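You operate a simulated robot arm through the tools that you are given. There is no shell and no other tool. Be economical: measure what you need, move in short steps, check, and stop when the job is done.

You run a simulated two-armed robot. Do the job below in one go: nothing can be reset, and whatever is moved stays where it is left.

## Task
Switch the cassette loader power switch on. Take the teal notes from the top of the wall desk and leave it in the middle blue file tray. Close the left archive cupboard door. Fetch the toner bottle from the top of the back desk and stand it on the yellow slip pad there. Carry the green cash box with both arms and set it on the customer side of counter 21. Put the transfer holder that says "490" from the left end of the front desk in the right blue file tray and the transfer holder labelled "410" on the ledge of the tall cupboard. Put the ticket holder that says "23" from the left end of the front desk on the customer side of counter 23 and the ticket holder marked "15" on the open shelf of the shelf cupboard. Any order will do. Set down upright: toner bottle, transfer holder, ticket holder.

It is judged by the outcome, as a careful person would: the job done as asked, and still so three seconds after it is handed in. It fails if anything else is knocked over, pushed out of place, dropped, spilled or broken.

## Robot
Two 6-joint arms with two-finger parallel grippers on one trunk, on a base that drives. Base frame: it is fixed to the floor where the robot stands at the start and does not move with it; the origin is under the middle of the robot, x ahead of it, y to its left, z up. Lengths are in mm, angles in rad, forces in N, time in s.
The left shoulder is at the start at [60, 187, 1122], the right one opposite. With the tool pointing down near the work surface each hand reaches from about 100 to 600 mm from the robot's upright axis, wherever it stands, measured 20 degrees to its own side. Places, roughly: cassette loader power switch [500, -100, 800]; customer side of counter 21 [6500, -4300, 800]; customer side of counter 23 [6500, -1300, 800]; green cash box [2750, -2250, 750]; ledge of the tall cupboard [1900, -6200, 800]; left archive cupboard door [-1300, -3400, 400]; middle blue file tray (25x30 cm) [-1500, -1800, 780]; open shelf of the shelf cupboard [3000, 2200, 500]; right blue file tray (25x30 cm) [-1500, -1500, 780]; slip pad [750, -2250, 750]; teal notes [-1500, -500, 750]; ticket holder [2750, -2500, 750]; toner bottle [1000, -2500, 750]; transfer holder [2750, -2500, 750]. Payload 1.57 kg a hand.
The tool frame of a hand sits at the grasp point between the pads (the TCP): z along the fingers, y along the line on which they close. The tips reach 30 mm beyond it. The gripper opens to 110 mm. The fingers are 24 mm wide and 12 mm thick; the gripper's body (48 by 112 mm) begins 78 mm behind the TCP.
Orientation is that of the tool frame in the base frame, as a unit quaternion [x, y, z, w]. With the fingers straight down and closing along the base's y, the tool's x points along the base's -x, its y along +y and its z along -z.

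## Interface
- The arms move only by the tool arm_command. It takes "left_moves", "right_moves" or both (then of equal length, played together; a hand with none holds still); each is a list of rows, each a list of 2 entries, a list of its own where there are three numbers: the shift along the tool's x, y, z in units of 25 mm (1.0 is 25 mm), then the turn, a rotation vector about the tool's x, y, z in units of 4 degrees (1.0 is 4 degrees). In form: [[[x, y, z], [wx, wy, wz]], ...]. A call has 1 to 12 rows; each row shifts and turns the commanded pose from where the row before left it, along the tool's axes as they then stand. "left_fingers" and "right_fingers" are, for a hand that has rows, the finger opening in m, from 0 to 0.11, set as the call begins (left out, the last holds). A call with a number of a shift or a turn outside -1 to 1 is refused whole. A row lasts 0.2 s, in which the tool goes at most 50 mm and 0.15 rad; a call with a longer step from one row to the next is refused whole, and so is a gripper value outside its range. Where a pose cannot be reached the arm comes as near as it can. A force on the tool above 40 N (or 10 N above the force at the start of the call, whichever is more), or a blocked arm, ends the call early, and 0.2 s more pass. Each finger travels about 153 mm/s and halts on what it meets, pressing with about 41 N; the grip force reading is that of the motor and also rises with nothing between the fingers. The clock runs only during rows and for 0.2 s after the last one: add rows that do not move to give the fingers time. The reply holds the time, the measured pose of the TCP, the force on the tool along the base axes, the opening and the grip force, in the units named above and with some noise, with the torque about the TCP (base axes, N m) and any sound that the robot's microphone picked up.
- Cameras (640 x 400 px; columns grow to the right, rows downward): "scene" is now at [5.8, -13.8, 1648.5]; the picture's right is [-0.20, -0.98, 0.00], its down [-0.85, 0.17, -0.50] and it looks along [0.49, -0.10, -0.86] (base axes); focal length 258 px, centre (320, 200). "left" rides on the left gripper at [70, -16, -141] in its tool frame; the picture's right is [0.23, 0.97, 0.00], its down [-0.86, 0.20, -0.48] and it looks along [-0.47, 0.11, 0.88] (tool axes); focal length 222 px, centre (320, 200). "right" rides on the right gripper at [70, 16, -141] in its tool frame; the picture's right is [-0.23, 0.97, 0.00], its down [-0.86, -0.20, -0.48] and it looks along [-0.47, -0.11, 0.88] (tool axes); focal length 222 px, centre (320, 200). There is no depth. A picture from a camera that has moved, and an enlarged one, comes with that camera's place and axes in the base frame and with its lens.
- capture(camera): a new picture of that camera. It takes no simulated time.
- slide_trunk(by): slides the trunk up (or, below 0, down) by that many mm; the arms and the scene camera ride with it, the base frame stays. It gives what a move gives, with no picture.
- base_move(legs): drives the robot by 1 to 6 legs, each [ahead, left, turn to the left] in mm, mm and rad, along the robot's own axes; the way and the turn of a leg run together, so that a leg with both is an arc; at most 1500 mm and 3.142 rad a leg. The arms and the cameras ride along, it lands a little off, and it stops where it bumps. It gives what a move gives.
- aim_head(pan, tilt): turns the head with the scene camera to pan (to the left, within 1.501 rad either way) and tilt (down, from -0.506 to 1.204), counted from straight ahead of the robot. It gives what a move gives.
- close_up(camera, box): a new picture of the part [left, top, right, bottom] of that camera's present view, enlarged. It takes no simulated time.
- hand_in(): hands the job in; it is judged then, once.

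Work in short steps. Places have to be worked out from the pictures, the camera data and where the tool is seen: move nearer, look again, correct. Check each grasp and each placing, and mend what went wrong. You have 217 turns and 208 pictures in all, those below and enlarged ones among them. Open the grippers and draw the arms clear of the work before you hand the job in, unless the task says otherwise; then end with one line.

The tools are called by a JSON object that holds its "method" and its "body". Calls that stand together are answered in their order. arm_command: Moves the arms, as the interface text tells. Its arguments: {"type":"object","properties":{"left_moves":{"type":"array","items":{"type":"array"}},"left_fingers":{"type":"number"},"right_moves":{"type":"array","items":{"type":"array"}},"right_fingers":{"type":"number"}},"required":[]} The other tools are called the same way: slide_trunk (by) slides the trunk up or down; base_move (legs) drives the base; aim_head (pan, tilt) turns the head that bears the scene camera; capture (camera) takes a picture; close_up (camera, box) takes an enlarged picture of a part of a camera's view; hand_in () hands the job in.

At the start:

```text
time: 0.0
left_eef_pos: [396.8, 87.2, 1034.7]
left_tool_rot: [0.001, 1.0, 0.0, 0.0]
left_contact_force: [-0.3, 0.4, -0.2]
left_wrist_torque: [0.01, 0.01, 0.01]
left_width: 109.8
left_gripper_force: 0.1
right_eef_pos: [364.7, -279.2, 1056.7]
right_tool_rot: [0.0, 1.0, 0.0, 0.0]
right_contact_force: [-0.2, -0.3, 0.1]
right_wrist_torque: [-0.01, 0.02, 0.01]
right_width: 109.7
right_gripper_force: 0.0
trunk travel left (down, up): [-750.0, 240.0]
robot x, y, heading: [2.6, -0.1, -0.004]
head pan, tilt: [-0.197, 1.042]
```

scene: 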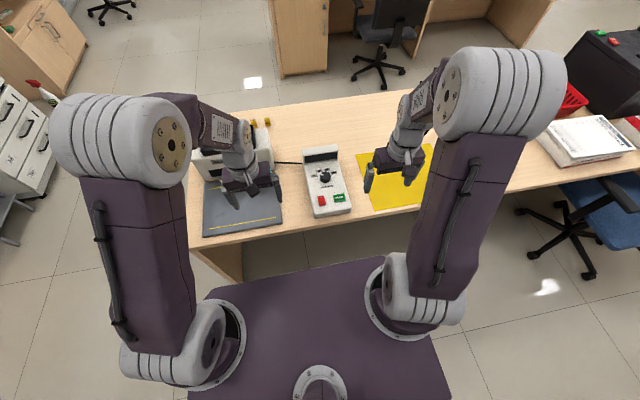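
right: 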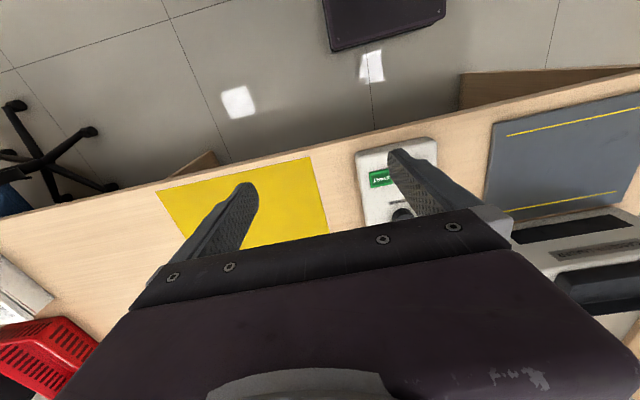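
left: 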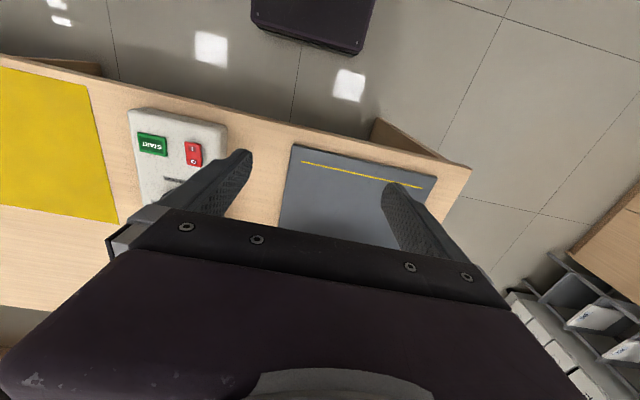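

I start with a closer look at the control box with the red rocker switch and the start button.

{"method": "close_up", "body": {"camera": "scene", "box": [280, 130, 380, 230]}}

{"method": "close_up", "body": {"camera": "left", "box": [100, 90, 260, 220]}}

```text
4.00 times, centred on (330, 180) of scene
camera zoom: at [5.8, -13.8, 1648.5], right [-0.2, -0.98, 0.0], down [-0.85, 0.17, -0.5], along [0.49, -0.1, -0.86], focal length 1030 px, centre (280, 280)
```

zoom: 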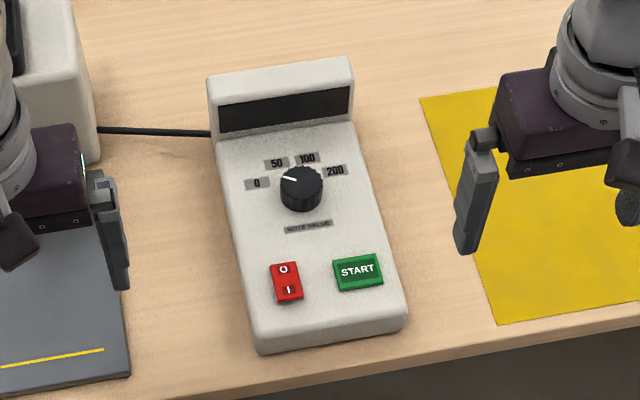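

```text
3.08 times, centred on (180, 155) of left
camera zoom: at [327.3, 71.3, 1177.4], right [-0.23, 0.97, 0.0], down [0.86, 0.2, 0.48], along [0.47, 0.11, -0.88], focal length 684 px, centre (751, 338)
```

zoom: 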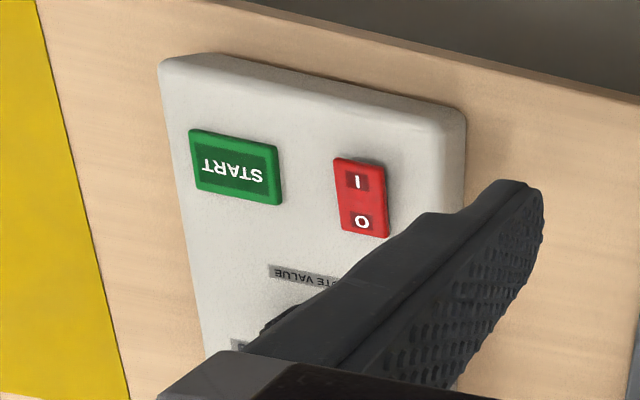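

The switch reads O (far end) and I (near end); triangulating puts the I end at about [481, -120, 794]. I bring the right hand, closed, above it.

{"method": "arm_command", "body": {"right_moves": [[[-0.555, 0.8, 0.6], [0, 0, 0]], [[-0.555, 0.8, 0.6], [0, 0, 0]], [[-0.555, 0.8, 0.6], [0, 0, 0]], [[-0.555, 0.8, 0.6], [0, 0, 0]], [[-0.555, 0.8, 0.6], [0, 0, 0]], [[-0.555, 0.8, 0.6], [0, 0, 0]], [[-0.555, 0.8, 0.6], [0, 0, 0]], [[-0.555, 0.8, 0.6], [0, 0, 0]], [[0, 0, 0], [0, 0, 0]]], "right_fingers": 0}}

{"method": "close_up", "body": {"camera": "right", "box": [240, 60, 440, 240]}}

{"method": "close_up", "body": {"camera": "scene", "box": [280, 130, 380, 230]}}

```text
time: 2.0
left_eef_pos: [396.0, 87.8, 1036.6]
left_tool_rot: [0.0, 1.0, 0.0, -0.001]
left_contact_force: [0.3, -0.5, -0.4]
left_wrist_torque: [0.0, 0.0, 0.01]
left_width: 109.9
left_gripper_force: 0.1
right_eef_pos: [475.4, -118.5, 937.3]
right_tool_rot: [0.001, 1.0, -0.001, 0.001]
right_contact_force: [0.0, -0.2, 0.7]
right_wrist_torque: [-0.01, 0.0, 0.04]
right_width: 0.1
right_gripper_force: 21.2
trunk travel left (down, up): [-750.0, 240.0]
robot x, y, heading: [0.8, -0.4, -0.005]
head pan, tilt: [-0.197, 1.042]
```

```text
2.22 times, centred on (340, 150) of right
camera zoom: at [406.4, -102.3, 1078.8], right [0.23, 0.97, 0.0], down [0.85, -0.2, 0.48], along [0.47, -0.11, -0.88], focal length 494 px, centre (276, 311)
```

zoom: 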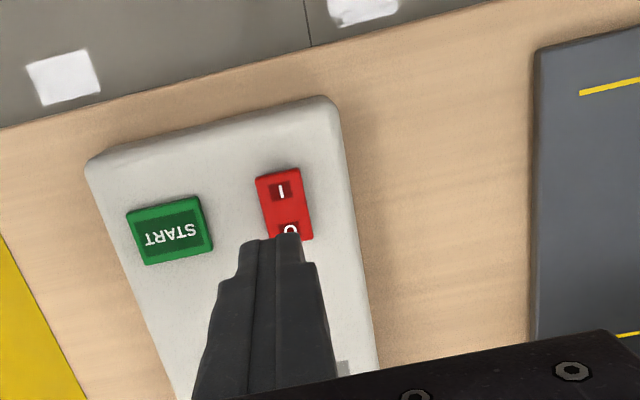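

```text
4.00 times, centred on (330, 180) of scene
camera zoom: at [5.3, -14.2, 1648.5], right [-0.2, -0.98, 0.0], down [-0.85, 0.17, -0.5], along [0.49, -0.1, -0.86], focal length 1030 px, centre (280, 280)
```

zoom: 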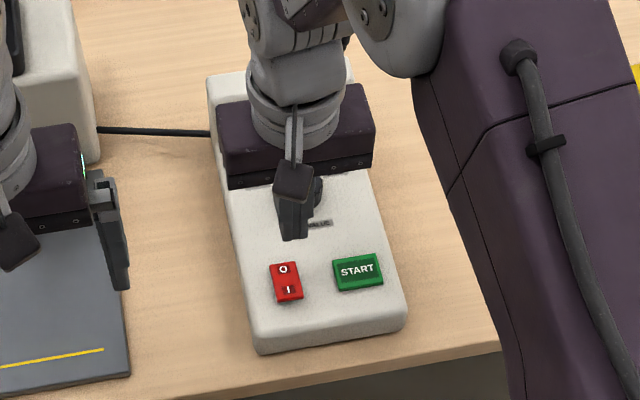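

The new view confirms the I end at about [482, -117, 794]. I push down there slowly.

{"method": "arm_command", "body": {"right_moves": [[[0, 0.05, 1], [0, 0, 0]], [[0, 0, 1], [0, 0, 0]], [[0, 0, 1], [0, 0, 0]], [[0, 0, 0.9], [0, 0, 0]], [[0, 0, 0.2], [0, 0, 0]], [[0, 0, 0.2], [0, 0, 0]], [[0, 0, 0.2], [0, 0, 0]], [[0, 0, 0.2], [0, 0, 0]], [[0, 0, 0.1], [0, 0, 0]], [[0, 0, 0.1], [0, 0, 0]]]}}

```text
time: 3.5
left_eef_pos: [391.8, 87.0, 1037.5]
left_tool_rot: [-0.001, 1.0, 0.0, 0.002]
left_contact_force: [0.3, 0.0, -0.2]
left_wrist_torque: [-0.02, 0.04, -0.01]
left_width: 110.0
left_gripper_force: 0.0
right_eef_pos: [475.3, -117.1, 835.8]
right_tool_rot: [0.001, 1.0, 0.0, 0.004]
right_contact_force: [-14.4, -3.7, 36.3]
right_wrist_torque: [-0.1, 0.01, 0.02]
right_width: 0.0
right_gripper_force: 20.5
trunk travel left (down, up): [-750.0, 240.0]
robot x, y, heading: [2.4, -1.2, -0.002]
head pan, tilt: [-0.197, 1.042]
stopped in row 7 (right hand): the force on the tool passed its limit at 49 N (the readings are from after the stop); the commanded pose is now the measured one
```

It pressed with 49 N. I lift and look at the rocker.

{"method": "arm_command", "body": {"right_moves": [[[0, 0, -1], [0, 0, 0]], [[0, 0, -1], [0, 0, 0]], [[0, 0, -1], [0, 0, 0]], [[0, 0, -1], [0, 0, 0]], [[0, 0, -1], [0, 0, 0]]]}}

{"method": "close_up", "body": {"camera": "right", "box": [270, 80, 410, 180]}}

{"method": "close_up", "body": {"camera": "scene", "box": [300, 170, 360, 220]}}

```text
time: 4.7
left_eef_pos: [396.5, 87.7, 1036.5]
left_tool_rot: [0.0, 1.0, 0.0, 0.0]
left_contact_force: [0.4, -1.3, 0.1]
left_wrist_torque: [0.01, -0.03, -0.02]
left_width: 110.0
left_gripper_force: 0.0
right_eef_pos: [476.3, -117.9, 955.5]
right_tool_rot: [0.0, 1.0, 0.0, 0.003]
right_contact_force: [0.3, -1.2, 0.0]
right_wrist_torque: [0.0, -0.05, 0.01]
right_width: 0.0
right_gripper_force: 21.4
trunk travel left (down, up): [-750.0, 240.0]
robot x, y, heading: [0.0, -0.1, -0.001]
head pan, tilt: [-0.197, 1.042]
```

```text
4.00 times, centred on (340, 130) of right
camera zoom: at [407.2, -102.0, 1097.0], right [0.23, 0.97, 0.0], down [0.85, -0.2, 0.48], along [0.47, -0.11, -0.87], focal length 888 px, centre (240, 480)
```

zoom: 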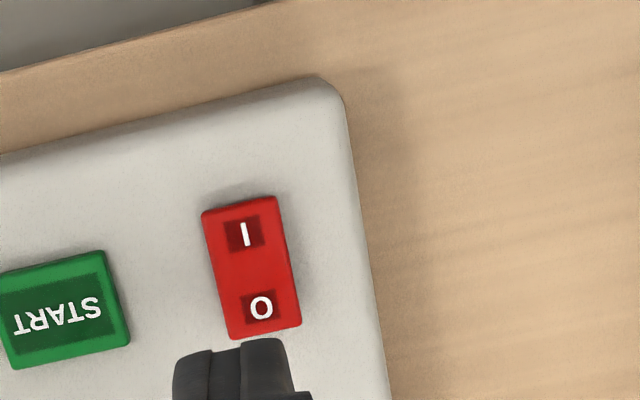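

```text
8.00 times, centred on (330, 195) of scene
camera zoom: at [4.0, -13.8, 1648.5], right [-0.2, -0.98, 0.0], down [-0.85, 0.17, -0.51], along [0.5, -0.1, -0.86], focal length 2060 px, centre (240, 240)
```

zoom: 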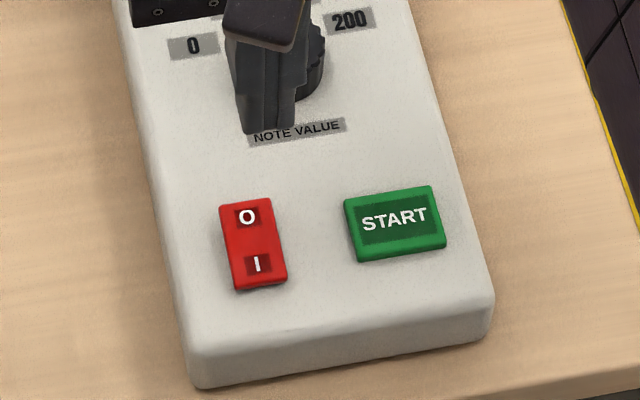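

The O–I spacing grew in both views, which suggests the rocker tilted over. I compare with the same left-camera view as at the start.

{"method": "close_up", "body": {"camera": "left", "box": [100, 90, 260, 220]}}

```text
3.08 times, centred on (180, 155) of left
camera zoom: at [326.0, 71.2, 1177.8], right [-0.23, 0.97, 0.0], down [0.85, 0.2, 0.48], along [0.47, 0.11, -0.88], focal length 684 px, centre (751, 338)
```

zoom: 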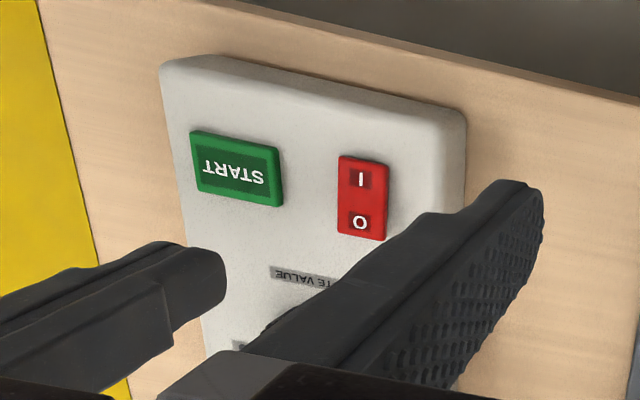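

The I end is now flush, so the switch is on. I move the right hand back to its starting place and look around the room.

{"method": "arm_command", "body": {"right_moves": [[[0.55, -0.8, -0.6], [0, 0, 0]], [[0.55, -0.8, -0.6], [0, 0, 0]], [[0.55, -0.8, -0.6], [0, 0, 0]], [[0.55, -0.8, -0.6], [0, 0, 0]], [[0.55, -0.8, -0.6], [0, 0, 0]], [[0.55, -0.8, -0.6], [0, 0, 0]], [[0.55, -0.8, -0.6], [0, 0, 0]], [[0.55, -0.8, -0.2], [0, 0, 0]]], "right_fingers": 0.11}}

{"method": "aim_head", "body": {"pan": -0.7, "tilt": 0.35}}

{"method": "capture", "body": {"camera": "scene"}}

{"method": "aim_head", "body": {"pan": -1.5, "tilt": 0.35}}

{"method": "capture", "body": {"camera": "scene"}}

{"method": "aim_head", "body": {"pan": 0.7, "tilt": 0.35}}

{"method": "capture", "body": {"camera": "scene"}}

```text
time: 6.5
left_eef_pos: [396.8, 86.3, 1035.3]
left_tool_rot: [0.0, 1.0, 0.0, 0.0]
left_contact_force: [0.6, -1.4, 0.7]
left_wrist_torque: [0.03, 0.03, -0.02]
left_width: 109.6
left_gripper_force: 0.1
right_eef_pos: [364.4, -278.2, 1067.4]
right_tool_rot: [0.001, 1.0, 0.002, 0.004]
right_contact_force: [0.1, -0.4, 0.2]
right_wrist_torque: [0.01, -0.02, -0.07]
right_width: 109.9
right_gripper_force: 0.0
trunk travel left (down, up): [-750.0, 240.0]
robot x, y, heading: [0.2, 0.3, -0.004]
head pan, tilt: [-0.197, 1.042]
```

```text
time: 7.5
left_eef_pos: [396.4, 86.5, 1035.3]
left_tool_rot: [0.0, 1.0, 0.0, 0.0]
left_contact_force: [-0.3, -0.5, 0.4]
left_wrist_torque: [-0.01, -0.02, 0.0]
left_width: 109.9
left_gripper_force: 0.1
right_eef_pos: [364.2, -278.0, 1066.7]
right_tool_rot: [0.0, 1.0, 0.0, 0.004]
right_contact_force: [-0.1, -0.5, 0.7]
right_wrist_torque: [0.01, 0.01, -0.01]
right_width: 109.9
right_gripper_force: 0.0
trunk travel left (down, up): [-750.0, 240.0]
robot x, y, heading: [-0.1, 0.6, 0.001]
head pan, tilt: [-0.7, 0.351]
```

```text
197 pictures are left
camera scene: at [11.2, -60.8, 1706.1], right [-0.64, -0.77, 0.0], down [-0.26, 0.22, -0.94], along [0.72, -0.6, -0.34], focal length 258 px, centre (320, 200)
```

scene: 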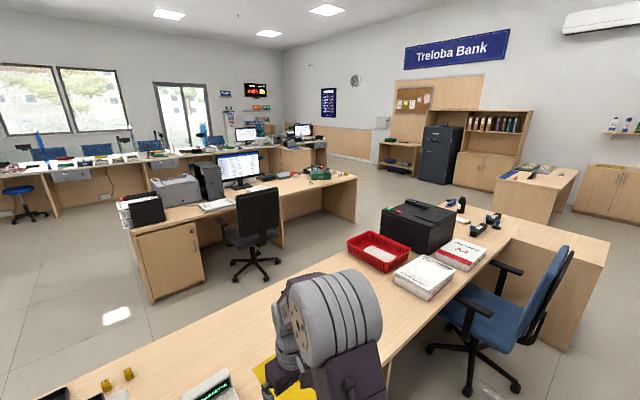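

```text
time: 8.7
left_eef_pos: [397.0, 87.7, 1036.5]
left_tool_rot: [0.0, 1.0, 0.0, 0.0]
left_contact_force: [-0.4, 0.1, -1.2]
left_wrist_torque: [0.01, 0.02, -0.01]
left_width: 110.2
left_gripper_force: 0.1
right_eef_pos: [363.9, -277.2, 1066.9]
right_tool_rot: [0.0, 1.0, 0.0, 0.003]
right_contact_force: [0.2, 0.8, -0.2]
right_wrist_torque: [0.0, -0.01, -0.02]
right_width: 110.0
right_gripper_force: 0.0
trunk travel left (down, up): [-750.0, 240.0]
robot x, y, heading: [-3.0, 0.4, -0.002]
head pan, tilt: [-1.499, 0.351]
```

```text
196 pictures are left
camera scene: at [-53.2, -93.7, 1706.2], right [-1.0, -0.07, 0.0], down [-0.02, 0.34, -0.94], along [0.07, -0.94, -0.34], focal length 258 px, centre (320, 200)
```

scene: 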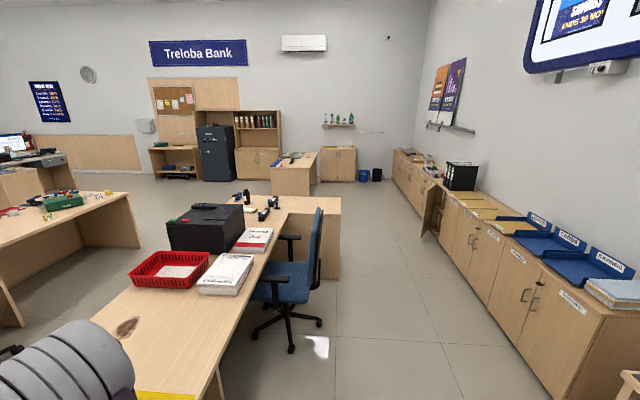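

```text
time: 10.8
left_eef_pos: [396.3, 87.6, 1035.7]
left_tool_rot: [0.0, 1.0, 0.0, -0.001]
left_contact_force: [-0.6, 0.9, 0.3]
left_wrist_torque: [0.04, 0.0, -0.02]
left_width: 109.8
left_gripper_force: 0.0
right_eef_pos: [365.3, -277.2, 1066.1]
right_tool_rot: [0.001, 1.0, -0.001, 0.004]
right_contact_force: [-0.4, -0.3, -0.3]
right_wrist_torque: [-0.02, 0.02, 0.02]
right_width: 109.9
right_gripper_force: 0.1
trunk travel left (down, up): [-750.0, 240.0]
robot x, y, heading: [-0.5, -3.4, -0.002]
head pan, tilt: [0.7, 0.351]
```

```text
195 pictures are left
camera scene: at [11.3, 59.1, 1706.2], right [0.64, -0.77, 0.0], down [-0.26, -0.22, -0.94], along [0.72, 0.6, -0.34], focal length 258 px, centre (320, 200)
```

scene: 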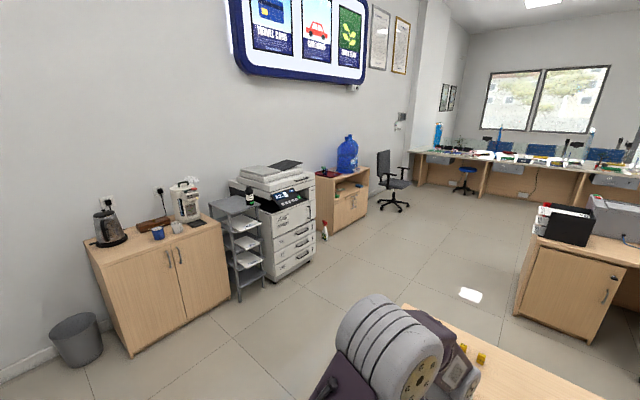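

The layout is clear: wall cupboards with trays on the right behind, the back desk with black machine, the front desk beyond, and counters at the windows. I back off and turn to face the wall desk.

{"method": "base_move", "body": {"legs": [[-400, 0, 0], [0, 0, -3.14], [0, 500, 0]]}}

{"method": "aim_head", "body": {"pan": 0.3, "tilt": 0.6}}

{"method": "capture", "body": {"camera": "scene"}}

```text
time: 23.2
left_eef_pos: [-821.7, -564.7, 1035.8]
left_tool_rot: [1.0, -0.026, 0.001, 0.0]
left_contact_force: [-0.9, -0.2, -1.3]
left_wrist_torque: [0.0, 0.0, 0.02]
left_width: 110.1
left_gripper_force: 0.1
right_eef_pos: [-772.0, -202.8, 1065.8]
right_tool_rot: [1.0, -0.026, -0.004, 0.0]
right_contact_force: [-0.3, 0.2, 0.1]
right_wrist_torque: [-0.02, 0.01, -0.01]
right_width: 109.8
right_gripper_force: 0.0
trunk travel left (down, up): [-750.0, 240.0]
robot x, y, heading: [-422.8, -499.5, 3.089]
head pan, tilt: [0.7, 0.351]
```

```text
time: 24.1
left_eef_pos: [-820.6, -564.7, 1034.8]
left_tool_rot: [1.0, -0.026, 0.001, 0.0]
left_contact_force: [-0.5, -0.4, 0.5]
left_wrist_torque: [0.01, -0.01, 0.02]
left_width: 110.0
left_gripper_force: 0.1
right_eef_pos: [-771.1, -202.8, 1065.8]
right_tool_rot: [1.0, -0.027, -0.003, 0.0]
right_contact_force: [0.4, 1.2, 0.4]
right_wrist_torque: [0.0, -0.04, -0.01]
right_width: 110.0
right_gripper_force: 0.1
trunk travel left (down, up): [-750.0, 240.0]
robot x, y, heading: [-420.5, -498.1, 3.091]
head pan, tilt: [0.3, 0.6]
```

```text
194 pictures are left
camera scene: at [-446.6, -525.1, 1683.5], right [-0.25, 0.97, 0.0], down [0.55, 0.14, -0.83], along [-0.8, -0.2, -0.56], focal length 258 px, centre (320, 200)
```

scene: 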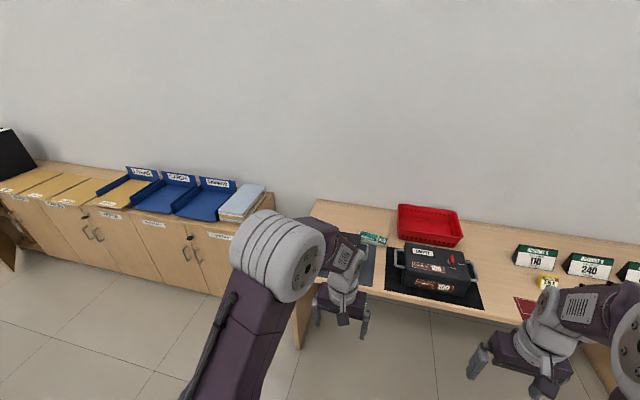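

The teal notes lie on the desk at about [-1490, -503], partly behind my left hand; the desk edge is near x = -1170. I drive closer so the notes sit ahead of the left arm.

{"method": "base_move", "body": {"legs": [[0, 0, 0.05], [350, -180, 0]]}}

{"method": "aim_head", "body": {"pan": 0.1, "tilt": 0.9}}

{"method": "capture", "body": {"camera": "scene"}}

{"method": "capture", "body": {"camera": "left"}}

```text
time: 26.9
left_eef_pos: [-1162.9, -403.3, 1035.8]
left_tool_rot: [1.0, -0.002, -0.001, 0.001]
left_contact_force: [0.7, 0.0, -0.4]
left_wrist_torque: [-0.01, -0.01, -0.05]
left_width: 110.1
left_gripper_force: 0.1
right_eef_pos: [-1131.0, -38.4, 1066.7]
right_tool_rot: [1.0, -0.002, -0.004, 0.001]
right_contact_force: [-0.9, 0.0, -0.1]
right_wrist_torque: [0.0, -0.01, 0.02]
right_width: 109.9
right_gripper_force: 0.0
trunk travel left (down, up): [-750.0, 240.0]
robot x, y, heading: [-763.1, -317.8, 3.14]
head pan, tilt: [0.3, 0.6]
```

```text
time: 27.8
left_eef_pos: [-1163.4, -403.5, 1036.0]
left_tool_rot: [1.0, -0.002, -0.001, 0.0]
left_contact_force: [0.5, 0.5, -0.4]
left_wrist_torque: [-0.02, 0.0, -0.01]
left_width: 110.0
left_gripper_force: 0.1
right_eef_pos: [-1130.9, -38.0, 1066.5]
right_tool_rot: [1.0, -0.002, -0.004, 0.001]
right_contact_force: [-0.1, -0.4, 0.6]
right_wrist_torque: [0.02, 0.02, -0.01]
right_width: 110.0
right_gripper_force: 0.1
trunk travel left (down, up): [-750.0, 240.0]
robot x, y, heading: [-767.5, -317.3, 3.136]
head pan, tilt: [0.099, 0.901]
```

```text
193 pictures are left
camera scene: at [-782.5, -324.6, 1658.7], right [-0.1, 1.0, 0.0], down [0.78, 0.07, -0.62], along [-0.62, -0.06, -0.78], focal length 258 px, centre (320, 200)
```

scene: 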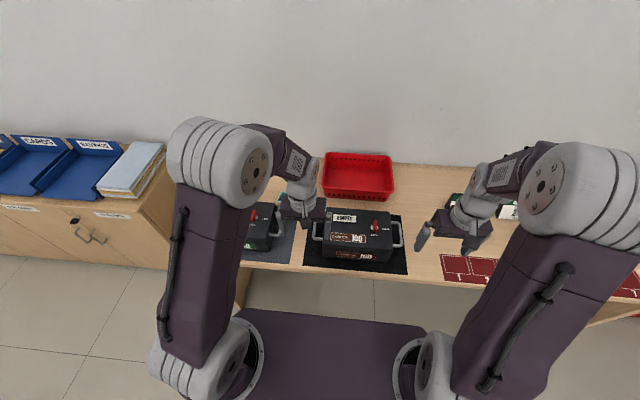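

```text
192 pictures are left
camera left: at [-1093.9, -385.9, 1177.3], right [0.22, -0.97, 0.0], down [-0.86, -0.2, 0.48], along [-0.47, -0.11, -0.88], focal length 222 px, centre (320, 200)
```

left: 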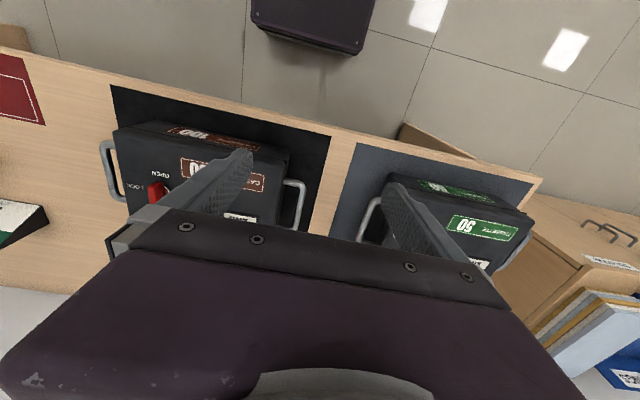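

The notes are hidden behind my left arm, near the "50" cassette. I swing the left hand aside and look.

{"method": "arm_command", "body": {"left_moves": [[[0.3, -1, -0.5], [0, 0, 0]], [[0.3, -1, -0.5], [0, 0, 0]], [[0.3, -1, -0.5], [0, 0, 0]], [[0.3, -1, -0.5], [0, 0, 0]], [[0.3, -1, -0.5], [0, 0, 0]], [[0.3, -1, -0.5], [0, 0, 0]]]}}

{"method": "capture", "body": {"camera": "scene"}}

```text
time: 29.1
left_eef_pos: [-1118.3, -252.1, 1111.0]
left_tool_rot: [1.0, -0.002, 0.001, 0.001]
left_contact_force: [0.1, 1.1, 0.3]
left_wrist_torque: [0.01, 0.03, 0.0]
left_width: 109.9
left_gripper_force: 0.0
right_eef_pos: [-1130.1, -37.1, 1067.3]
right_tool_rot: [1.0, -0.001, -0.004, 0.001]
right_contact_force: [0.6, 0.3, 0.4]
right_wrist_torque: [-0.03, 0.02, 0.0]
right_width: 110.0
right_gripper_force: 0.1
trunk travel left (down, up): [-750.0, 240.0]
robot x, y, heading: [-768.5, -315.6, 3.137]
head pan, tilt: [0.099, 0.901]
```

```text
191 pictures are left
camera scene: at [-781.4, -323.8, 1658.6], right [-0.1, 1.0, 0.0], down [0.78, 0.07, -0.62], along [-0.62, -0.06, -0.78], focal length 258 px, centre (320, 200)
```

scene: 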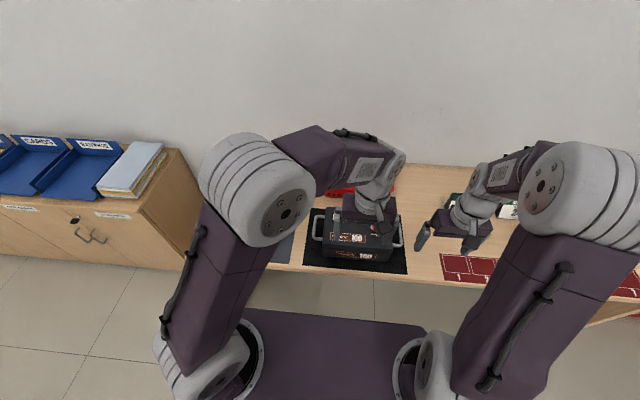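

The elbow hides the spot; I strafe left so the notes come between the arms.

{"method": "base_move", "body": {"legs": [[-30, 200, 0]]}}

{"method": "capture", "body": {"camera": "scene"}}

```text
time: 30.8
left_eef_pos: [-1089.5, -451.0, 1110.0]
left_tool_rot: [1.0, -0.003, 0.0, 0.001]
left_contact_force: [0.2, 0.0, 0.4]
left_wrist_torque: [0.02, 0.0, 0.0]
left_width: 110.0
left_gripper_force: 0.2
right_eef_pos: [-1101.4, -236.9, 1065.8]
right_tool_rot: [1.0, -0.002, -0.003, 0.001]
right_contact_force: [-0.1, 0.3, 0.6]
right_wrist_torque: [0.01, 0.0, -0.02]
right_width: 110.0
right_gripper_force: 0.1
trunk travel left (down, up): [-750.0, 240.0]
robot x, y, heading: [-737.4, -516.0, 3.144]
head pan, tilt: [0.099, 0.901]
```

```text
190 pictures are left
camera scene: at [-752.9, -522.3, 1658.6], right [-0.1, 1.0, 0.0], down [0.78, 0.07, -0.62], along [-0.62, -0.06, -0.78], focal length 258 px, centre (320, 200)
```

scene: 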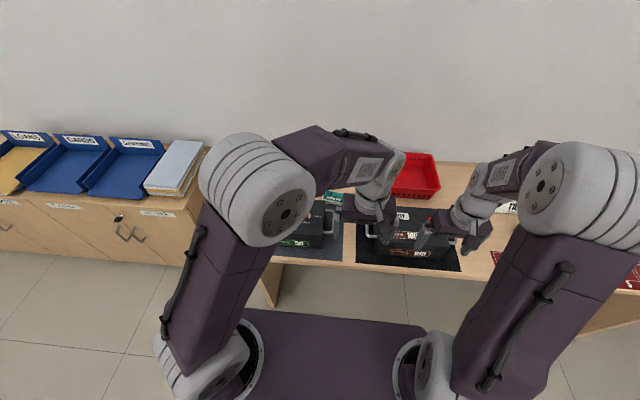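

I swing the left hand out to the left and in.

{"method": "arm_command", "body": {"left_moves": [[[0.4, 1, 0], [0, 0, 0]], [[0.4, 1, 0], [0, 0, 0]], [[0.4, 1, 0], [0, 0, 0]], [[0.4, 1, 0], [0, 0, 0]], [[0.4, 1, 0], [0, 0, 0]], [[0.4, 1, 0], [0, 0, 0]], [[0.4, 1, 0], [0, 0, 0]], [[0.4, 1, 0], [0, 0, 0]], [[0.4, 1, 0], [0, 0, 0]], [[0, 1, 0], [0, 0, 0]]]}}

{"method": "capture", "body": {"camera": "scene"}}

```text
time: 33.0
left_eef_pos: [-1001.6, -700.9, 1111.6]
left_tool_rot: [1.0, -0.002, 0.0, 0.0]
left_contact_force: [0.8, -0.7, 0.4]
left_wrist_torque: [0.01, -0.01, -0.01]
left_width: 109.9
left_gripper_force: 0.0
right_eef_pos: [-1101.9, -238.9, 1066.6]
right_tool_rot: [1.0, -0.002, -0.003, -0.001]
right_contact_force: [0.0, 0.5, -0.5]
right_wrist_torque: [-0.02, 0.02, 0.01]
right_width: 110.1
right_gripper_force: 0.0
trunk travel left (down, up): [-750.0, 240.0]
robot x, y, heading: [-738.2, -521.9, 3.135]
head pan, tilt: [0.099, 0.901]
```

```text
189 pictures are left
camera scene: at [-752.8, -525.0, 1658.6], right [-0.1, 1.0, 0.0], down [0.78, 0.08, -0.62], along [-0.62, -0.06, -0.78], focal length 258 px, centre (320, 200)
```

scene: 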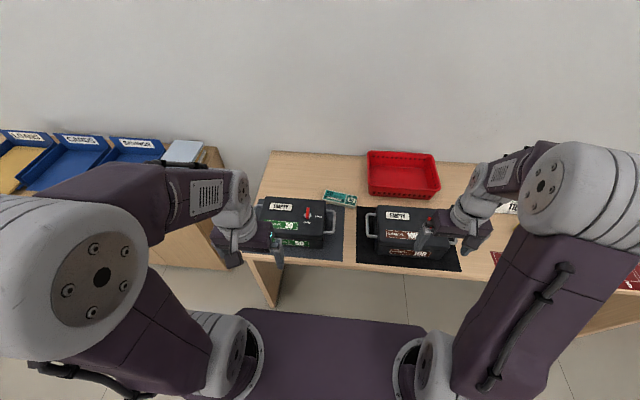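

{"method": "close_up", "body": {"camera": "scene", "box": [240, 150, 400, 270]}}

```text
3.33 times, centred on (320, 210) of scene
camera zoom: at [-752.8, -525.0, 1658.6], right [-0.1, 1.0, 0.0], down [0.78, 0.08, -0.62], along [-0.62, -0.06, -0.78], focal length 858 px, centre (320, 167)
```

zoom: 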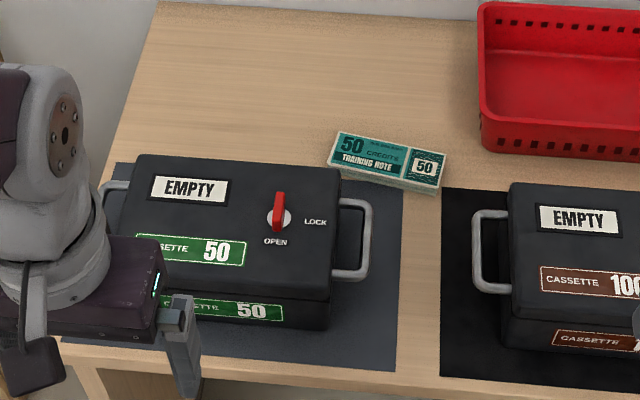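

The teal "50 training note" bundle is centred at about [-1476, -504], its long side about 10° off the base y. I drive so it lies ahead-left and turn the left hand so that it closes across the short side.

{"method": "base_move", "body": {"legs": [[125, -230, 0]]}}

{"method": "arm_command", "body": {"left_moves": [[[0, 0, 0], [0, 0, -1]], [[0, 0, 0], [0, 0, -1]], [[0, 0, 0], [0, 0, -1]], [[0, 0, 0], [0, 0, -1]], [[0, 0, 0], [0, 0, -1]], [[0, 0, 0], [0, 0, -1]], [[0, 0, 0], [0, 0, -1]], [[0, 0, 0], [0, 0, -1]], [[0, 0, 0], [0, 0, -1]], [[0, 0, 0], [0, 0, -1]], [[0, 0, 0], [0, 0, -1]], [[0, 0, 0], [0, 0, -1]]], "left_fingers": 0.085}}

{"method": "arm_command", "body": {"left_moves": [[[0, 0, 0], [0, 0, -1]], [[0, 0, 0], [0, 0, -1]], [[0, 0, 0], [0, 0, -1]], [[0, 0, 0], [0, 0, -1]], [[0, 0, 0], [0, 0, -1]], [[0, 0, 0], [0, 0, -1]], [[0, 0, 0], [0, 0, -1]], [[0, 0, 0], [0, 0, -1]]]}}

```text
time: 34.8
left_eef_pos: [-1123.6, -468.7, 1112.3]
left_tool_rot: [1.0, -0.002, 0.0, -0.001]
left_contact_force: [0.1, -0.1, 0.6]
left_wrist_torque: [0.05, -0.01, -0.01]
left_width: 110.1
left_gripper_force: 0.0
right_eef_pos: [-1224.9, -6.3, 1068.8]
right_tool_rot: [1.0, -0.002, -0.004, 0.001]
right_contact_force: [-0.9, 0.1, 0.4]
right_wrist_torque: [0.0, 0.02, 0.0]
right_width: 110.0
right_gripper_force: 0.0
trunk travel left (down, up): [-750.0, 240.0]
robot x, y, heading: [-858.9, -283.7, 3.138]
head pan, tilt: [0.099, 0.901]
```

```text
time: 37.4
left_eef_pos: [-1123.1, -468.1, 1112.5]
left_tool_rot: [0.914, 0.406, -0.001, 0.0]
left_contact_force: [0.5, 0.6, 0.1]
left_wrist_torque: [-0.01, 0.01, -0.03]
left_width: 85.0
left_gripper_force: 0.0
right_eef_pos: [-1225.2, -4.8, 1067.8]
right_tool_rot: [1.0, -0.001, -0.003, 0.0]
right_contact_force: [0.5, -0.6, -0.1]
right_wrist_torque: [0.0, 0.01, 0.03]
right_width: 110.0
right_gripper_force: 0.1
trunk travel left (down, up): [-750.0, 240.0]
robot x, y, heading: [-858.9, -283.3, 3.14]
head pan, tilt: [0.099, 0.901]
```

```text
time: 39.2
left_eef_pos: [-1124.9, -468.2, 1110.8]
left_tool_rot: [0.767, 0.642, 0.0, 0.0]
left_contact_force: [0.7, 0.1, 0.6]
left_wrist_torque: [0.02, 0.0, 0.0]
left_width: 85.0
left_gripper_force: 0.1
right_eef_pos: [-1224.4, -4.9, 1066.6]
right_tool_rot: [1.0, -0.001, -0.004, 0.0]
right_contact_force: [0.3, -0.2, 1.2]
right_wrist_torque: [0.01, 0.02, 0.01]
right_width: 109.7
right_gripper_force: 0.0
trunk travel left (down, up): [-750.0, 240.0]
robot x, y, heading: [-861.0, -283.2, 3.143]
head pan, tilt: [0.099, 0.901]
```

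Orientation is right. I move the hand forward over the notes, stopping short to look.

{"method": "arm_command", "body": {"left_moves": [[[-0.32, -1, 0.3], [0, 0, 0]], [[-0.32, -1, 0.3], [0, 0, 0]], [[-0.32, -1, 0.3], [0, 0, 0]], [[-0.32, -1, 0.3], [0, 0, 0]], [[-0.32, -1, 0.3], [0, 0, 0]], [[-0.32, -1, 0.3], [0, 0, 0]], [[-0.32, -1, 0.3], [0, 0, 0]], [[-0.32, -1, 0.3], [0, 0, 0]], [[-0.32, -1, 0.3], [0, 0, 0]], [[-0.32, -1, 0.3], [0, 0, 0]], [[-0.32, -1, 0.3], [0, 0, 0]], [[-0.32, -1, 0.3], [0, 0, 0]]]}}

{"method": "capture", "body": {"camera": "left"}}

{"method": "capture", "body": {"camera": "scene"}}

```text
time: 41.8
left_eef_pos: [-1437.5, -510.8, 1021.1]
left_tool_rot: [0.767, 0.642, 0.001, 0.001]
left_contact_force: [-0.5, -0.6, 0.8]
left_wrist_torque: [0.0, -0.04, 0.0]
left_width: 85.2
left_gripper_force: 0.2
right_eef_pos: [-1225.8, -5.0, 1066.5]
right_tool_rot: [1.0, 0.0, -0.002, 0.0]
right_contact_force: [0.2, -0.2, -0.1]
right_wrist_torque: [0.02, 0.01, -0.05]
right_width: 109.9
right_gripper_force: 0.1
trunk travel left (down, up): [-750.0, 240.0]
robot x, y, heading: [-862.0, -283.9, 3.138]
head pan, tilt: [0.099, 0.901]
```

```text
187 pictures are left
camera left: at [-1441.3, -438.0, 1161.8], right [1.0, 0.05, 0.0], down [0.04, -0.88, 0.48], along [0.03, -0.48, -0.88], focal length 222 px, centre (320, 200)
```

left: 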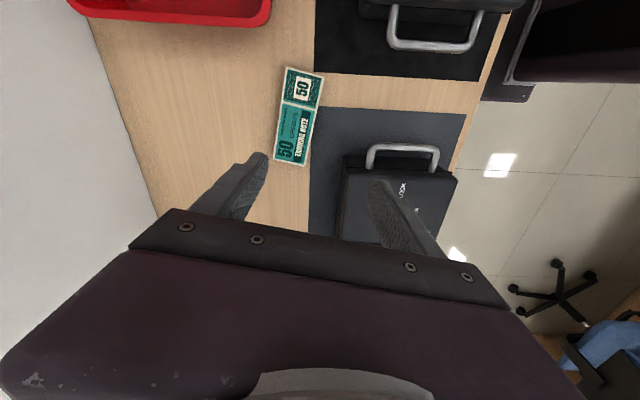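

```text
186 pictures are left
camera scene: at [-877.2, -291.4, 1658.6], right [-0.1, 1.0, 0.0], down [0.78, 0.08, -0.62], along [-0.62, -0.06, -0.78], focal length 258 px, centre (320, 200)
```

scene: 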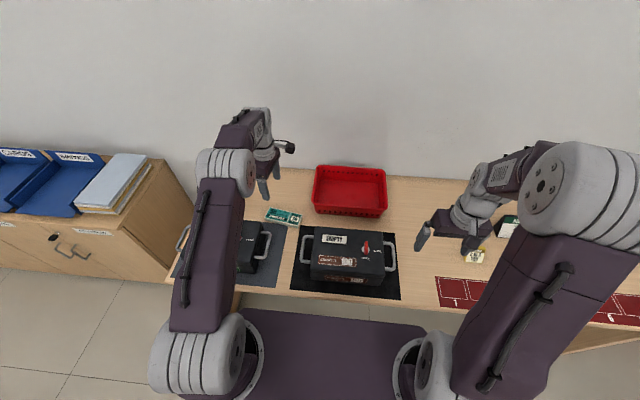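

Left view gives the bundle centre at [-1472, -502], width ~55 mm, cassette back edge at x ≈ -1392 — room for the finger. I line up and descend to just above.

{"method": "arm_command", "body": {"left_moves": [[[0.05, -0.73, 0], [0, 0, 0]], [[0.05, -0.73, 0], [0, 0, 0]], [[0, 0, 1], [0, 0, 0]], [[0, 0, 1], [0, 0, 0]], [[0, 0, 1], [0, 0, 0]], [[0, 0, 1], [0, 0, 0]], [[0, 0, 1], [0, 0, 0]], [[0, 0, 1], [0, 0, 0]], [[0, 0, 1], [0, 0, 0]], [[0, 0, 1], [0, 0, 0]], [[0, 0, 0], [0, 0, 0]]]}}

{"method": "capture", "body": {"camera": "left"}}

```text
time: 44.2
left_eef_pos: [-1437.8, -498.6, 827.7]
left_tool_rot: [0.768, 0.641, 0.0, 0.0]
left_contact_force: [-0.8, -0.6, 0.5]
left_wrist_torque: [0.0, 0.01, 0.03]
left_width: 84.6
left_gripper_force: 0.0
left hand out of reach, approached as far as the arm can: row 2, 7, 8, 9, 10
right_eef_pos: [-1224.4, -4.5, 1067.3]
right_tool_rot: [1.0, -0.001, -0.004, 0.001]
right_contact_force: [-0.3, 0.0, 0.0]
right_wrist_torque: [0.02, 0.03, -0.01]
right_width: 110.1
right_gripper_force: 0.0
trunk travel left (down, up): [-750.0, 240.0]
robot x, y, heading: [-856.3, -279.9, 3.139]
head pan, tilt: [0.099, 0.901]
```

```text
185 pictures are left
camera left: at [-1441.7, -427.3, 968.9], right [1.0, 0.05, 0.0], down [0.05, -0.88, 0.48], along [0.02, -0.48, -0.88], focal length 222 px, centre (320, 200)
```

left: 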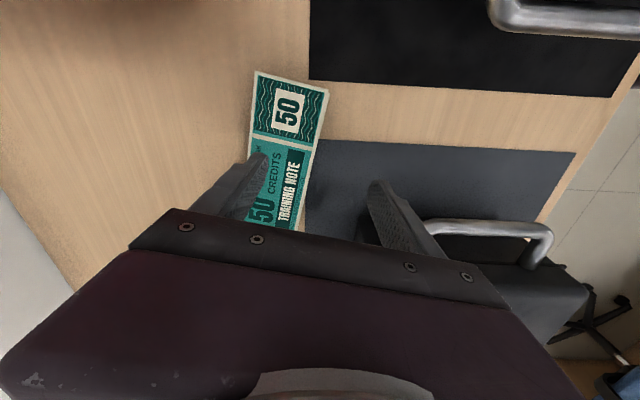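

The arm is out of reach 35 mm short. I raise the hand and drive a little closer.

{"method": "arm_command", "body": {"left_moves": [[[0, 0, -1], [0, 0, 0]], [[0, 0, -1], [0, 0, 0]], [[0, 0, -1], [0, 0, 0]]]}}

{"method": "base_move", "body": {"legs": [[45, 0, 0]]}}

```text
time: 45.0
left_eef_pos: [-1437.4, -498.8, 900.3]
left_tool_rot: [0.767, 0.641, 0.0, 0.0]
left_contact_force: [0.5, 0.7, -0.2]
left_wrist_torque: [0.03, 0.0, 0.0]
left_width: 85.0
left_gripper_force: 0.1
right_eef_pos: [-1224.7, -4.9, 1065.9]
right_tool_rot: [1.0, -0.001, -0.003, 0.0]
right_contact_force: [0.0, -0.1, -1.0]
right_wrist_torque: [0.0, -0.01, -0.05]
right_width: 109.9
right_gripper_force: 0.1
trunk travel left (down, up): [-750.0, 240.0]
robot x, y, heading: [-861.4, -284.8, 3.141]
head pan, tilt: [0.099, 0.901]
```

```text
time: 45.9
left_eef_pos: [-1478.9, -499.3, 903.2]
left_tool_rot: [0.767, 0.642, -0.001, -0.001]
left_contact_force: [0.3, 0.8, -0.1]
left_wrist_torque: [0.02, 0.09, -0.04]
left_width: 85.1
left_gripper_force: 0.0
right_eef_pos: [-1265.4, -5.2, 1067.8]
right_tool_rot: [1.0, -0.001, -0.005, 0.001]
right_contact_force: [0.5, 0.3, 0.2]
right_wrist_torque: [0.01, 0.04, 0.02]
right_width: 110.1
right_gripper_force: 0.0
trunk travel left (down, up): [-750.0, 240.0]
robot x, y, heading: [-904.7, -281.9, 3.141]
head pan, tilt: [0.099, 0.901]
```

No bump. Small correction and down toward the desk, the last bit slowly.

{"method": "arm_command", "body": {"left_moves": [[[-0.08, 0.25, 1], [0, 0, 0]], [[0, 0, 1], [0, 0, 0]], [[0, 0, 1], [0, 0, 0]], [[0, 0, 1], [0, 0, 0]], [[0, 0, 0.3], [0, 0, 0]], [[0, 0, 0.2], [0, 0, 0]], [[0, 0, 0.1], [0, 0, 0]], [[0, 0, 0], [0, 0, 0]]]}}

{"method": "capture", "body": {"camera": "left"}}

```text
time: 47.7
left_eef_pos: [-1469.6, -501.7, 786.5]
left_tool_rot: [0.766, 0.642, 0.001, 0.001]
left_contact_force: [-0.4, -0.9, 0.8]
left_wrist_torque: [-0.03, -0.03, 0.01]
left_width: 85.0
left_gripper_force: 0.0
left hand out of reach, approached as far as the arm can: row 5
right_eef_pos: [-1268.8, -4.9, 1066.4]
right_tool_rot: [1.0, -0.001, -0.004, 0.001]
right_contact_force: [-0.6, -0.5, -0.7]
right_wrist_torque: [0.01, 0.0, 0.03]
right_width: 109.8
right_gripper_force: 0.1
trunk travel left (down, up): [-750.0, 240.0]
robot x, y, heading: [-902.2, -281.4, 3.134]
head pan, tilt: [0.099, 0.901]
```

```text
184 pictures are left
camera left: at [-1473.5, -429.7, 928.0], right [1.0, 0.05, 0.0], down [0.05, -0.88, 0.48], along [0.03, -0.48, -0.88], focal length 222 px, centre (320, 200)
```

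left: 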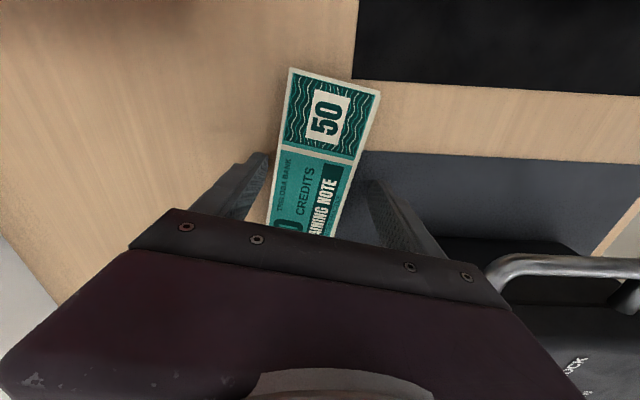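

The fingers straddle the bundle. I go a hair lower and close.

{"method": "arm_command", "body": {"left_moves": [[[0, 0, 0.12], [0, 0, 0]], [[0, 0, 0], [0, 0, 0]]]}}

{"method": "arm_command", "body": {"left_moves": [[[0, 0, 0], [0, 0, 0]], [[0, 0, 0], [0, 0, 0]], [[0, 0, 0], [0, 0, 0]]], "left_fingers": 0.03}}

```text
time: 48.3
left_eef_pos: [-1469.6, -501.4, 787.1]
left_tool_rot: [0.767, 0.642, 0.0, 0.0]
left_contact_force: [0.5, 0.1, 0.5]
left_wrist_torque: [0.0, 0.03, 0.0]
left_width: 85.1
left_gripper_force: 0.1
left hand out of reach, approached as far as the arm can: row 1
right_eef_pos: [-1267.8, -5.6, 1065.9]
right_tool_rot: [1.0, -0.001, -0.003, 0.0]
right_contact_force: [-0.5, 0.3, 0.3]
right_wrist_torque: [-0.02, -0.02, 0.03]
right_width: 110.0
right_gripper_force: 0.1
trunk travel left (down, up): [-750.0, 240.0]
robot x, y, heading: [-907.7, -282.0, 3.14]
head pan, tilt: [0.099, 0.901]
```

```text
time: 49.1
left_eef_pos: [-1469.3, -501.5, 785.4]
left_tool_rot: [0.766, 0.642, 0.0, 0.001]
left_contact_force: [0.0, -2.1, 1.6]
left_wrist_torque: [0.02, 0.1, 0.09]
left_width: 59.3
left_gripper_force: 40.9
right_eef_pos: [-1269.1, -3.6, 1067.3]
right_tool_rot: [1.0, -0.002, -0.004, 0.0]
right_contact_force: [-0.5, 0.4, 0.0]
right_wrist_torque: [0.01, 0.01, 0.01]
right_width: 110.3
right_gripper_force: 0.2
trunk travel left (down, up): [-750.0, 240.0]
robot x, y, heading: [-906.6, -285.8, 3.136]
head pan, tilt: [0.099, 0.901]
```

Gripped at 59 mm. I lift and look.

{"method": "arm_command", "body": {"left_moves": [[[0, 0, -0.5], [0, 0, 0]], [[0, 0, -1], [0, 0, 0]], [[0, 0, -1], [0, 0, 0]], [[0, 0, -1], [0, 0, 0]], [[0, 0, -1], [0, 0, 0]], [[0, 0, -1], [0, 0, 0]], [[0, 0, -1], [0, 0, 0]], [[0, 0, -1], [0, 0, 0]]]}}

{"method": "capture", "body": {"camera": "left"}}

```text
time: 50.9
left_eef_pos: [-1469.7, -503.2, 977.1]
left_tool_rot: [0.766, 0.642, 0.0, 0.0]
left_contact_force: [0.0, -0.1, -1.2]
left_wrist_torque: [0.01, 0.02, -0.01]
left_width: 58.9
left_gripper_force: 40.8
right_eef_pos: [-1268.6, -4.5, 1067.8]
right_tool_rot: [1.0, -0.002, -0.003, 0.0]
right_contact_force: [0.2, 0.5, 0.0]
right_wrist_torque: [0.0, -0.01, -0.05]
right_width: 110.0
right_gripper_force: 0.2
trunk travel left (down, up): [-750.0, 240.0]
robot x, y, heading: [-903.6, -280.7, 3.144]
head pan, tilt: [0.099, 0.901]
```

```text
183 pictures are left
camera left: at [-1473.1, -430.6, 1117.6], right [1.0, 0.05, 0.0], down [0.05, -0.88, 0.48], along [0.03, -0.48, -0.88], focal length 222 px, centre (320, 200)
```

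left: 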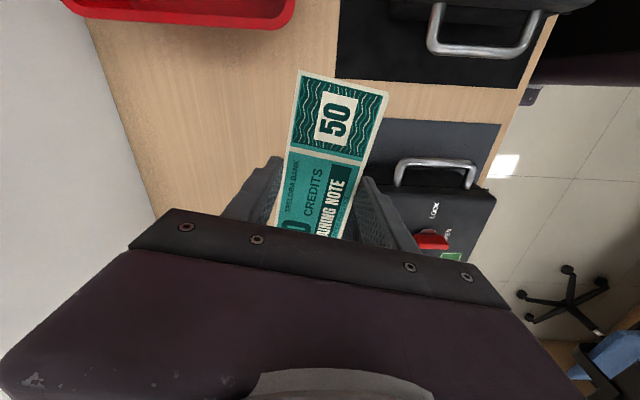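

Held well. I drive along the wall to the trays.

{"method": "base_move", "body": {"legs": [[0, 1300, 0]]}}

{"method": "aim_head", "body": {"pan": 0.2, "tilt": 0.75}}

{"method": "capture", "body": {"camera": "scene"}}

{"method": "capture", "body": {"camera": "left"}}

```text
time: 57.4
left_eef_pos: [-1473.3, -1784.7, 975.3]
left_tool_rot: [0.766, 0.642, 0.0, 0.0]
left_contact_force: [0.6, -1.0, -0.3]
left_wrist_torque: [0.0, 0.01, 0.01]
left_width: 59.3
left_gripper_force: 40.4
right_eef_pos: [-1272.4, -1285.5, 1067.4]
right_tool_rot: [1.0, -0.001, -0.004, 0.001]
right_contact_force: [-0.1, -0.7, 0.0]
right_wrist_torque: [0.01, 0.02, -0.01]
right_width: 110.0
right_gripper_force: 0.1
trunk travel left (down, up): [-750.0, 240.0]
robot x, y, heading: [-905.9, -1565.1, 3.145]
head pan, tilt: [0.099, 0.901]
```

```text
time: 58.1
left_eef_pos: [-1472.5, -1785.3, 976.4]
left_tool_rot: [0.767, 0.642, 0.001, 0.0]
left_contact_force: [0.0, 0.1, -0.6]
left_wrist_torque: [0.01, -0.03, -0.02]
left_width: 59.2
left_gripper_force: 41.1
right_eef_pos: [-1272.1, -1286.4, 1067.5]
right_tool_rot: [1.0, -0.001, -0.002, 0.0]
right_contact_force: [0.8, 0.7, 0.2]
right_wrist_torque: [-0.03, 0.0, 0.03]
right_width: 109.8
right_gripper_force: 0.0
trunk travel left (down, up): [-750.0, 240.0]
robot x, y, heading: [-906.2, -1563.7, 3.143]
head pan, tilt: [0.201, 0.75]
```

```text
182 pictures are left
camera scene: at [-929.0, -1582.2, 1670.5], right [-0.2, 0.98, 0.0], down [0.67, 0.13, -0.73], along [-0.72, -0.14, -0.68], focal length 258 px, centre (320, 200)
```

scene: 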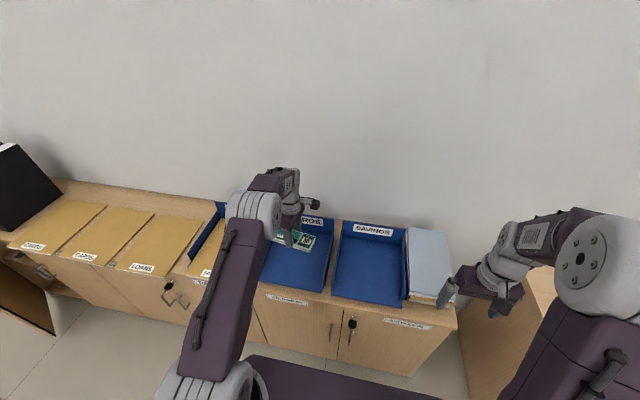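

```text
181 pictures are left
camera left: at [-1476.3, -1713.1, 1117.1], right [1.0, 0.05, 0.0], down [0.05, -0.88, 0.48], along [0.03, -0.48, -0.88], focal length 222 px, centre (320, 200)
```

left: 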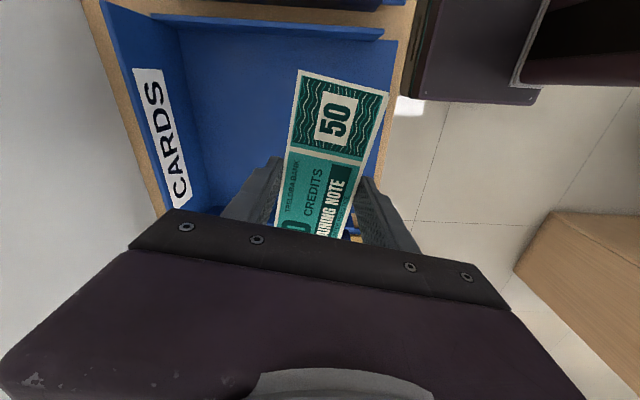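

The middle tray ("CARDS") spans about x -1660..-1377, y -1925..-1675. I shift the base slightly so the bundle is over its middle.

{"method": "base_move", "body": {"legs": [[38, 15, 0]]}}

{"method": "arm_command", "body": {"left_moves": [[[0, 0, 1], [0, 0, 0]], [[0, 0, 1], [0, 0, 0]], [[0, 0, 1], [0, 0, 0]], [[0, 0, 1], [0, 0, 0]], [[0, 0, 1], [0, 0, 0]], [[0, 0, 1], [0, 0, 0]]]}}

{"method": "capture", "body": {"camera": "left"}}

```text
time: 59.0
left_eef_pos: [-1506.6, -1797.8, 979.6]
left_tool_rot: [0.767, 0.641, -0.002, 0.0]
left_contact_force: [1.3, -1.2, 0.0]
left_wrist_torque: [-0.03, 0.05, 0.0]
left_width: 59.1
left_gripper_force: 41.3
right_eef_pos: [-1305.6, -1300.3, 1069.7]
right_tool_rot: [1.0, -0.001, -0.005, 0.001]
right_contact_force: [0.8, -0.9, 0.1]
right_wrist_torque: [-0.03, -0.02, 0.0]
right_width: 110.0
right_gripper_force: 0.1
trunk travel left (down, up): [-750.0, 240.0]
robot x, y, heading: [-945.3, -1579.8, 3.146]
head pan, tilt: [0.201, 0.75]
```

```text
time: 60.4
left_eef_pos: [-1510.6, -1800.1, 823.5]
left_tool_rot: [0.768, 0.641, 0.0, 0.0]
left_contact_force: [0.4, -0.8, -1.1]
left_wrist_torque: [-0.01, -0.01, 0.0]
left_width: 59.0
left_gripper_force: 41.7
right_eef_pos: [-1309.6, -1302.0, 1066.3]
right_tool_rot: [1.0, 0.0, -0.003, 0.0]
right_contact_force: [-0.8, 1.0, 0.6]
right_wrist_torque: [-0.04, 0.0, -0.02]
right_width: 110.0
right_gripper_force: 0.0
trunk travel left (down, up): [-750.0, 240.0]
robot x, y, heading: [-944.6, -1579.8, 3.144]
head pan, tilt: [0.201, 0.75]
```

```text
180 pictures are left
camera left: at [-1514.1, -1728.3, 966.4], right [1.0, 0.05, 0.0], down [0.05, -0.88, 0.48], along [0.03, -0.48, -0.88], focal length 222 px, centre (320, 200)
```

left: 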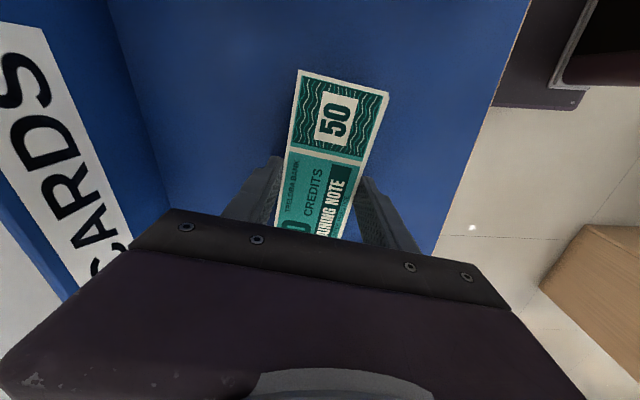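

The bundle is well inside the tray. I descend slowly until contact.

{"method": "arm_command", "body": {"left_moves": [[[0, 0, 0.3], [0, 0, 0]], [[0, 0, 0.3], [0, 0, 0]], [[0, 0, 0.2], [0, 0, 0]], [[0, 0, 0.2], [0, 0, 0]], [[0, 0, 0.15], [0, 0, 0]], [[0, 0, 0.15], [0, 0, 0]], [[0, 0, 0.15], [0, 0, 0]]]}}

```text
time: 61.2
left_eef_pos: [-1513.2, -1800.1, 815.1]
left_tool_rot: [0.767, 0.642, -0.006, -0.003]
left_contact_force: [10.6, 0.8, 28.2]
left_wrist_torque: [-0.06, -0.3, 0.1]
left_width: 59.2
left_gripper_force: 41.2
right_eef_pos: [-1306.3, -1299.5, 1067.9]
right_tool_rot: [1.0, -0.001, -0.004, 0.001]
right_contact_force: [-0.7, 0.7, 0.2]
right_wrist_torque: [0.01, -0.02, 0.02]
right_width: 110.1
right_gripper_force: 0.0
trunk travel left (down, up): [-750.0, 240.0]
robot x, y, heading: [-943.4, -1579.7, 3.139]
head pan, tilt: [0.201, 0.75]
stopped in row 4 (left hand): the force on the tool passed its limit at 44 N (the readings are from after the stop); the commanded pose is now the measured one
```

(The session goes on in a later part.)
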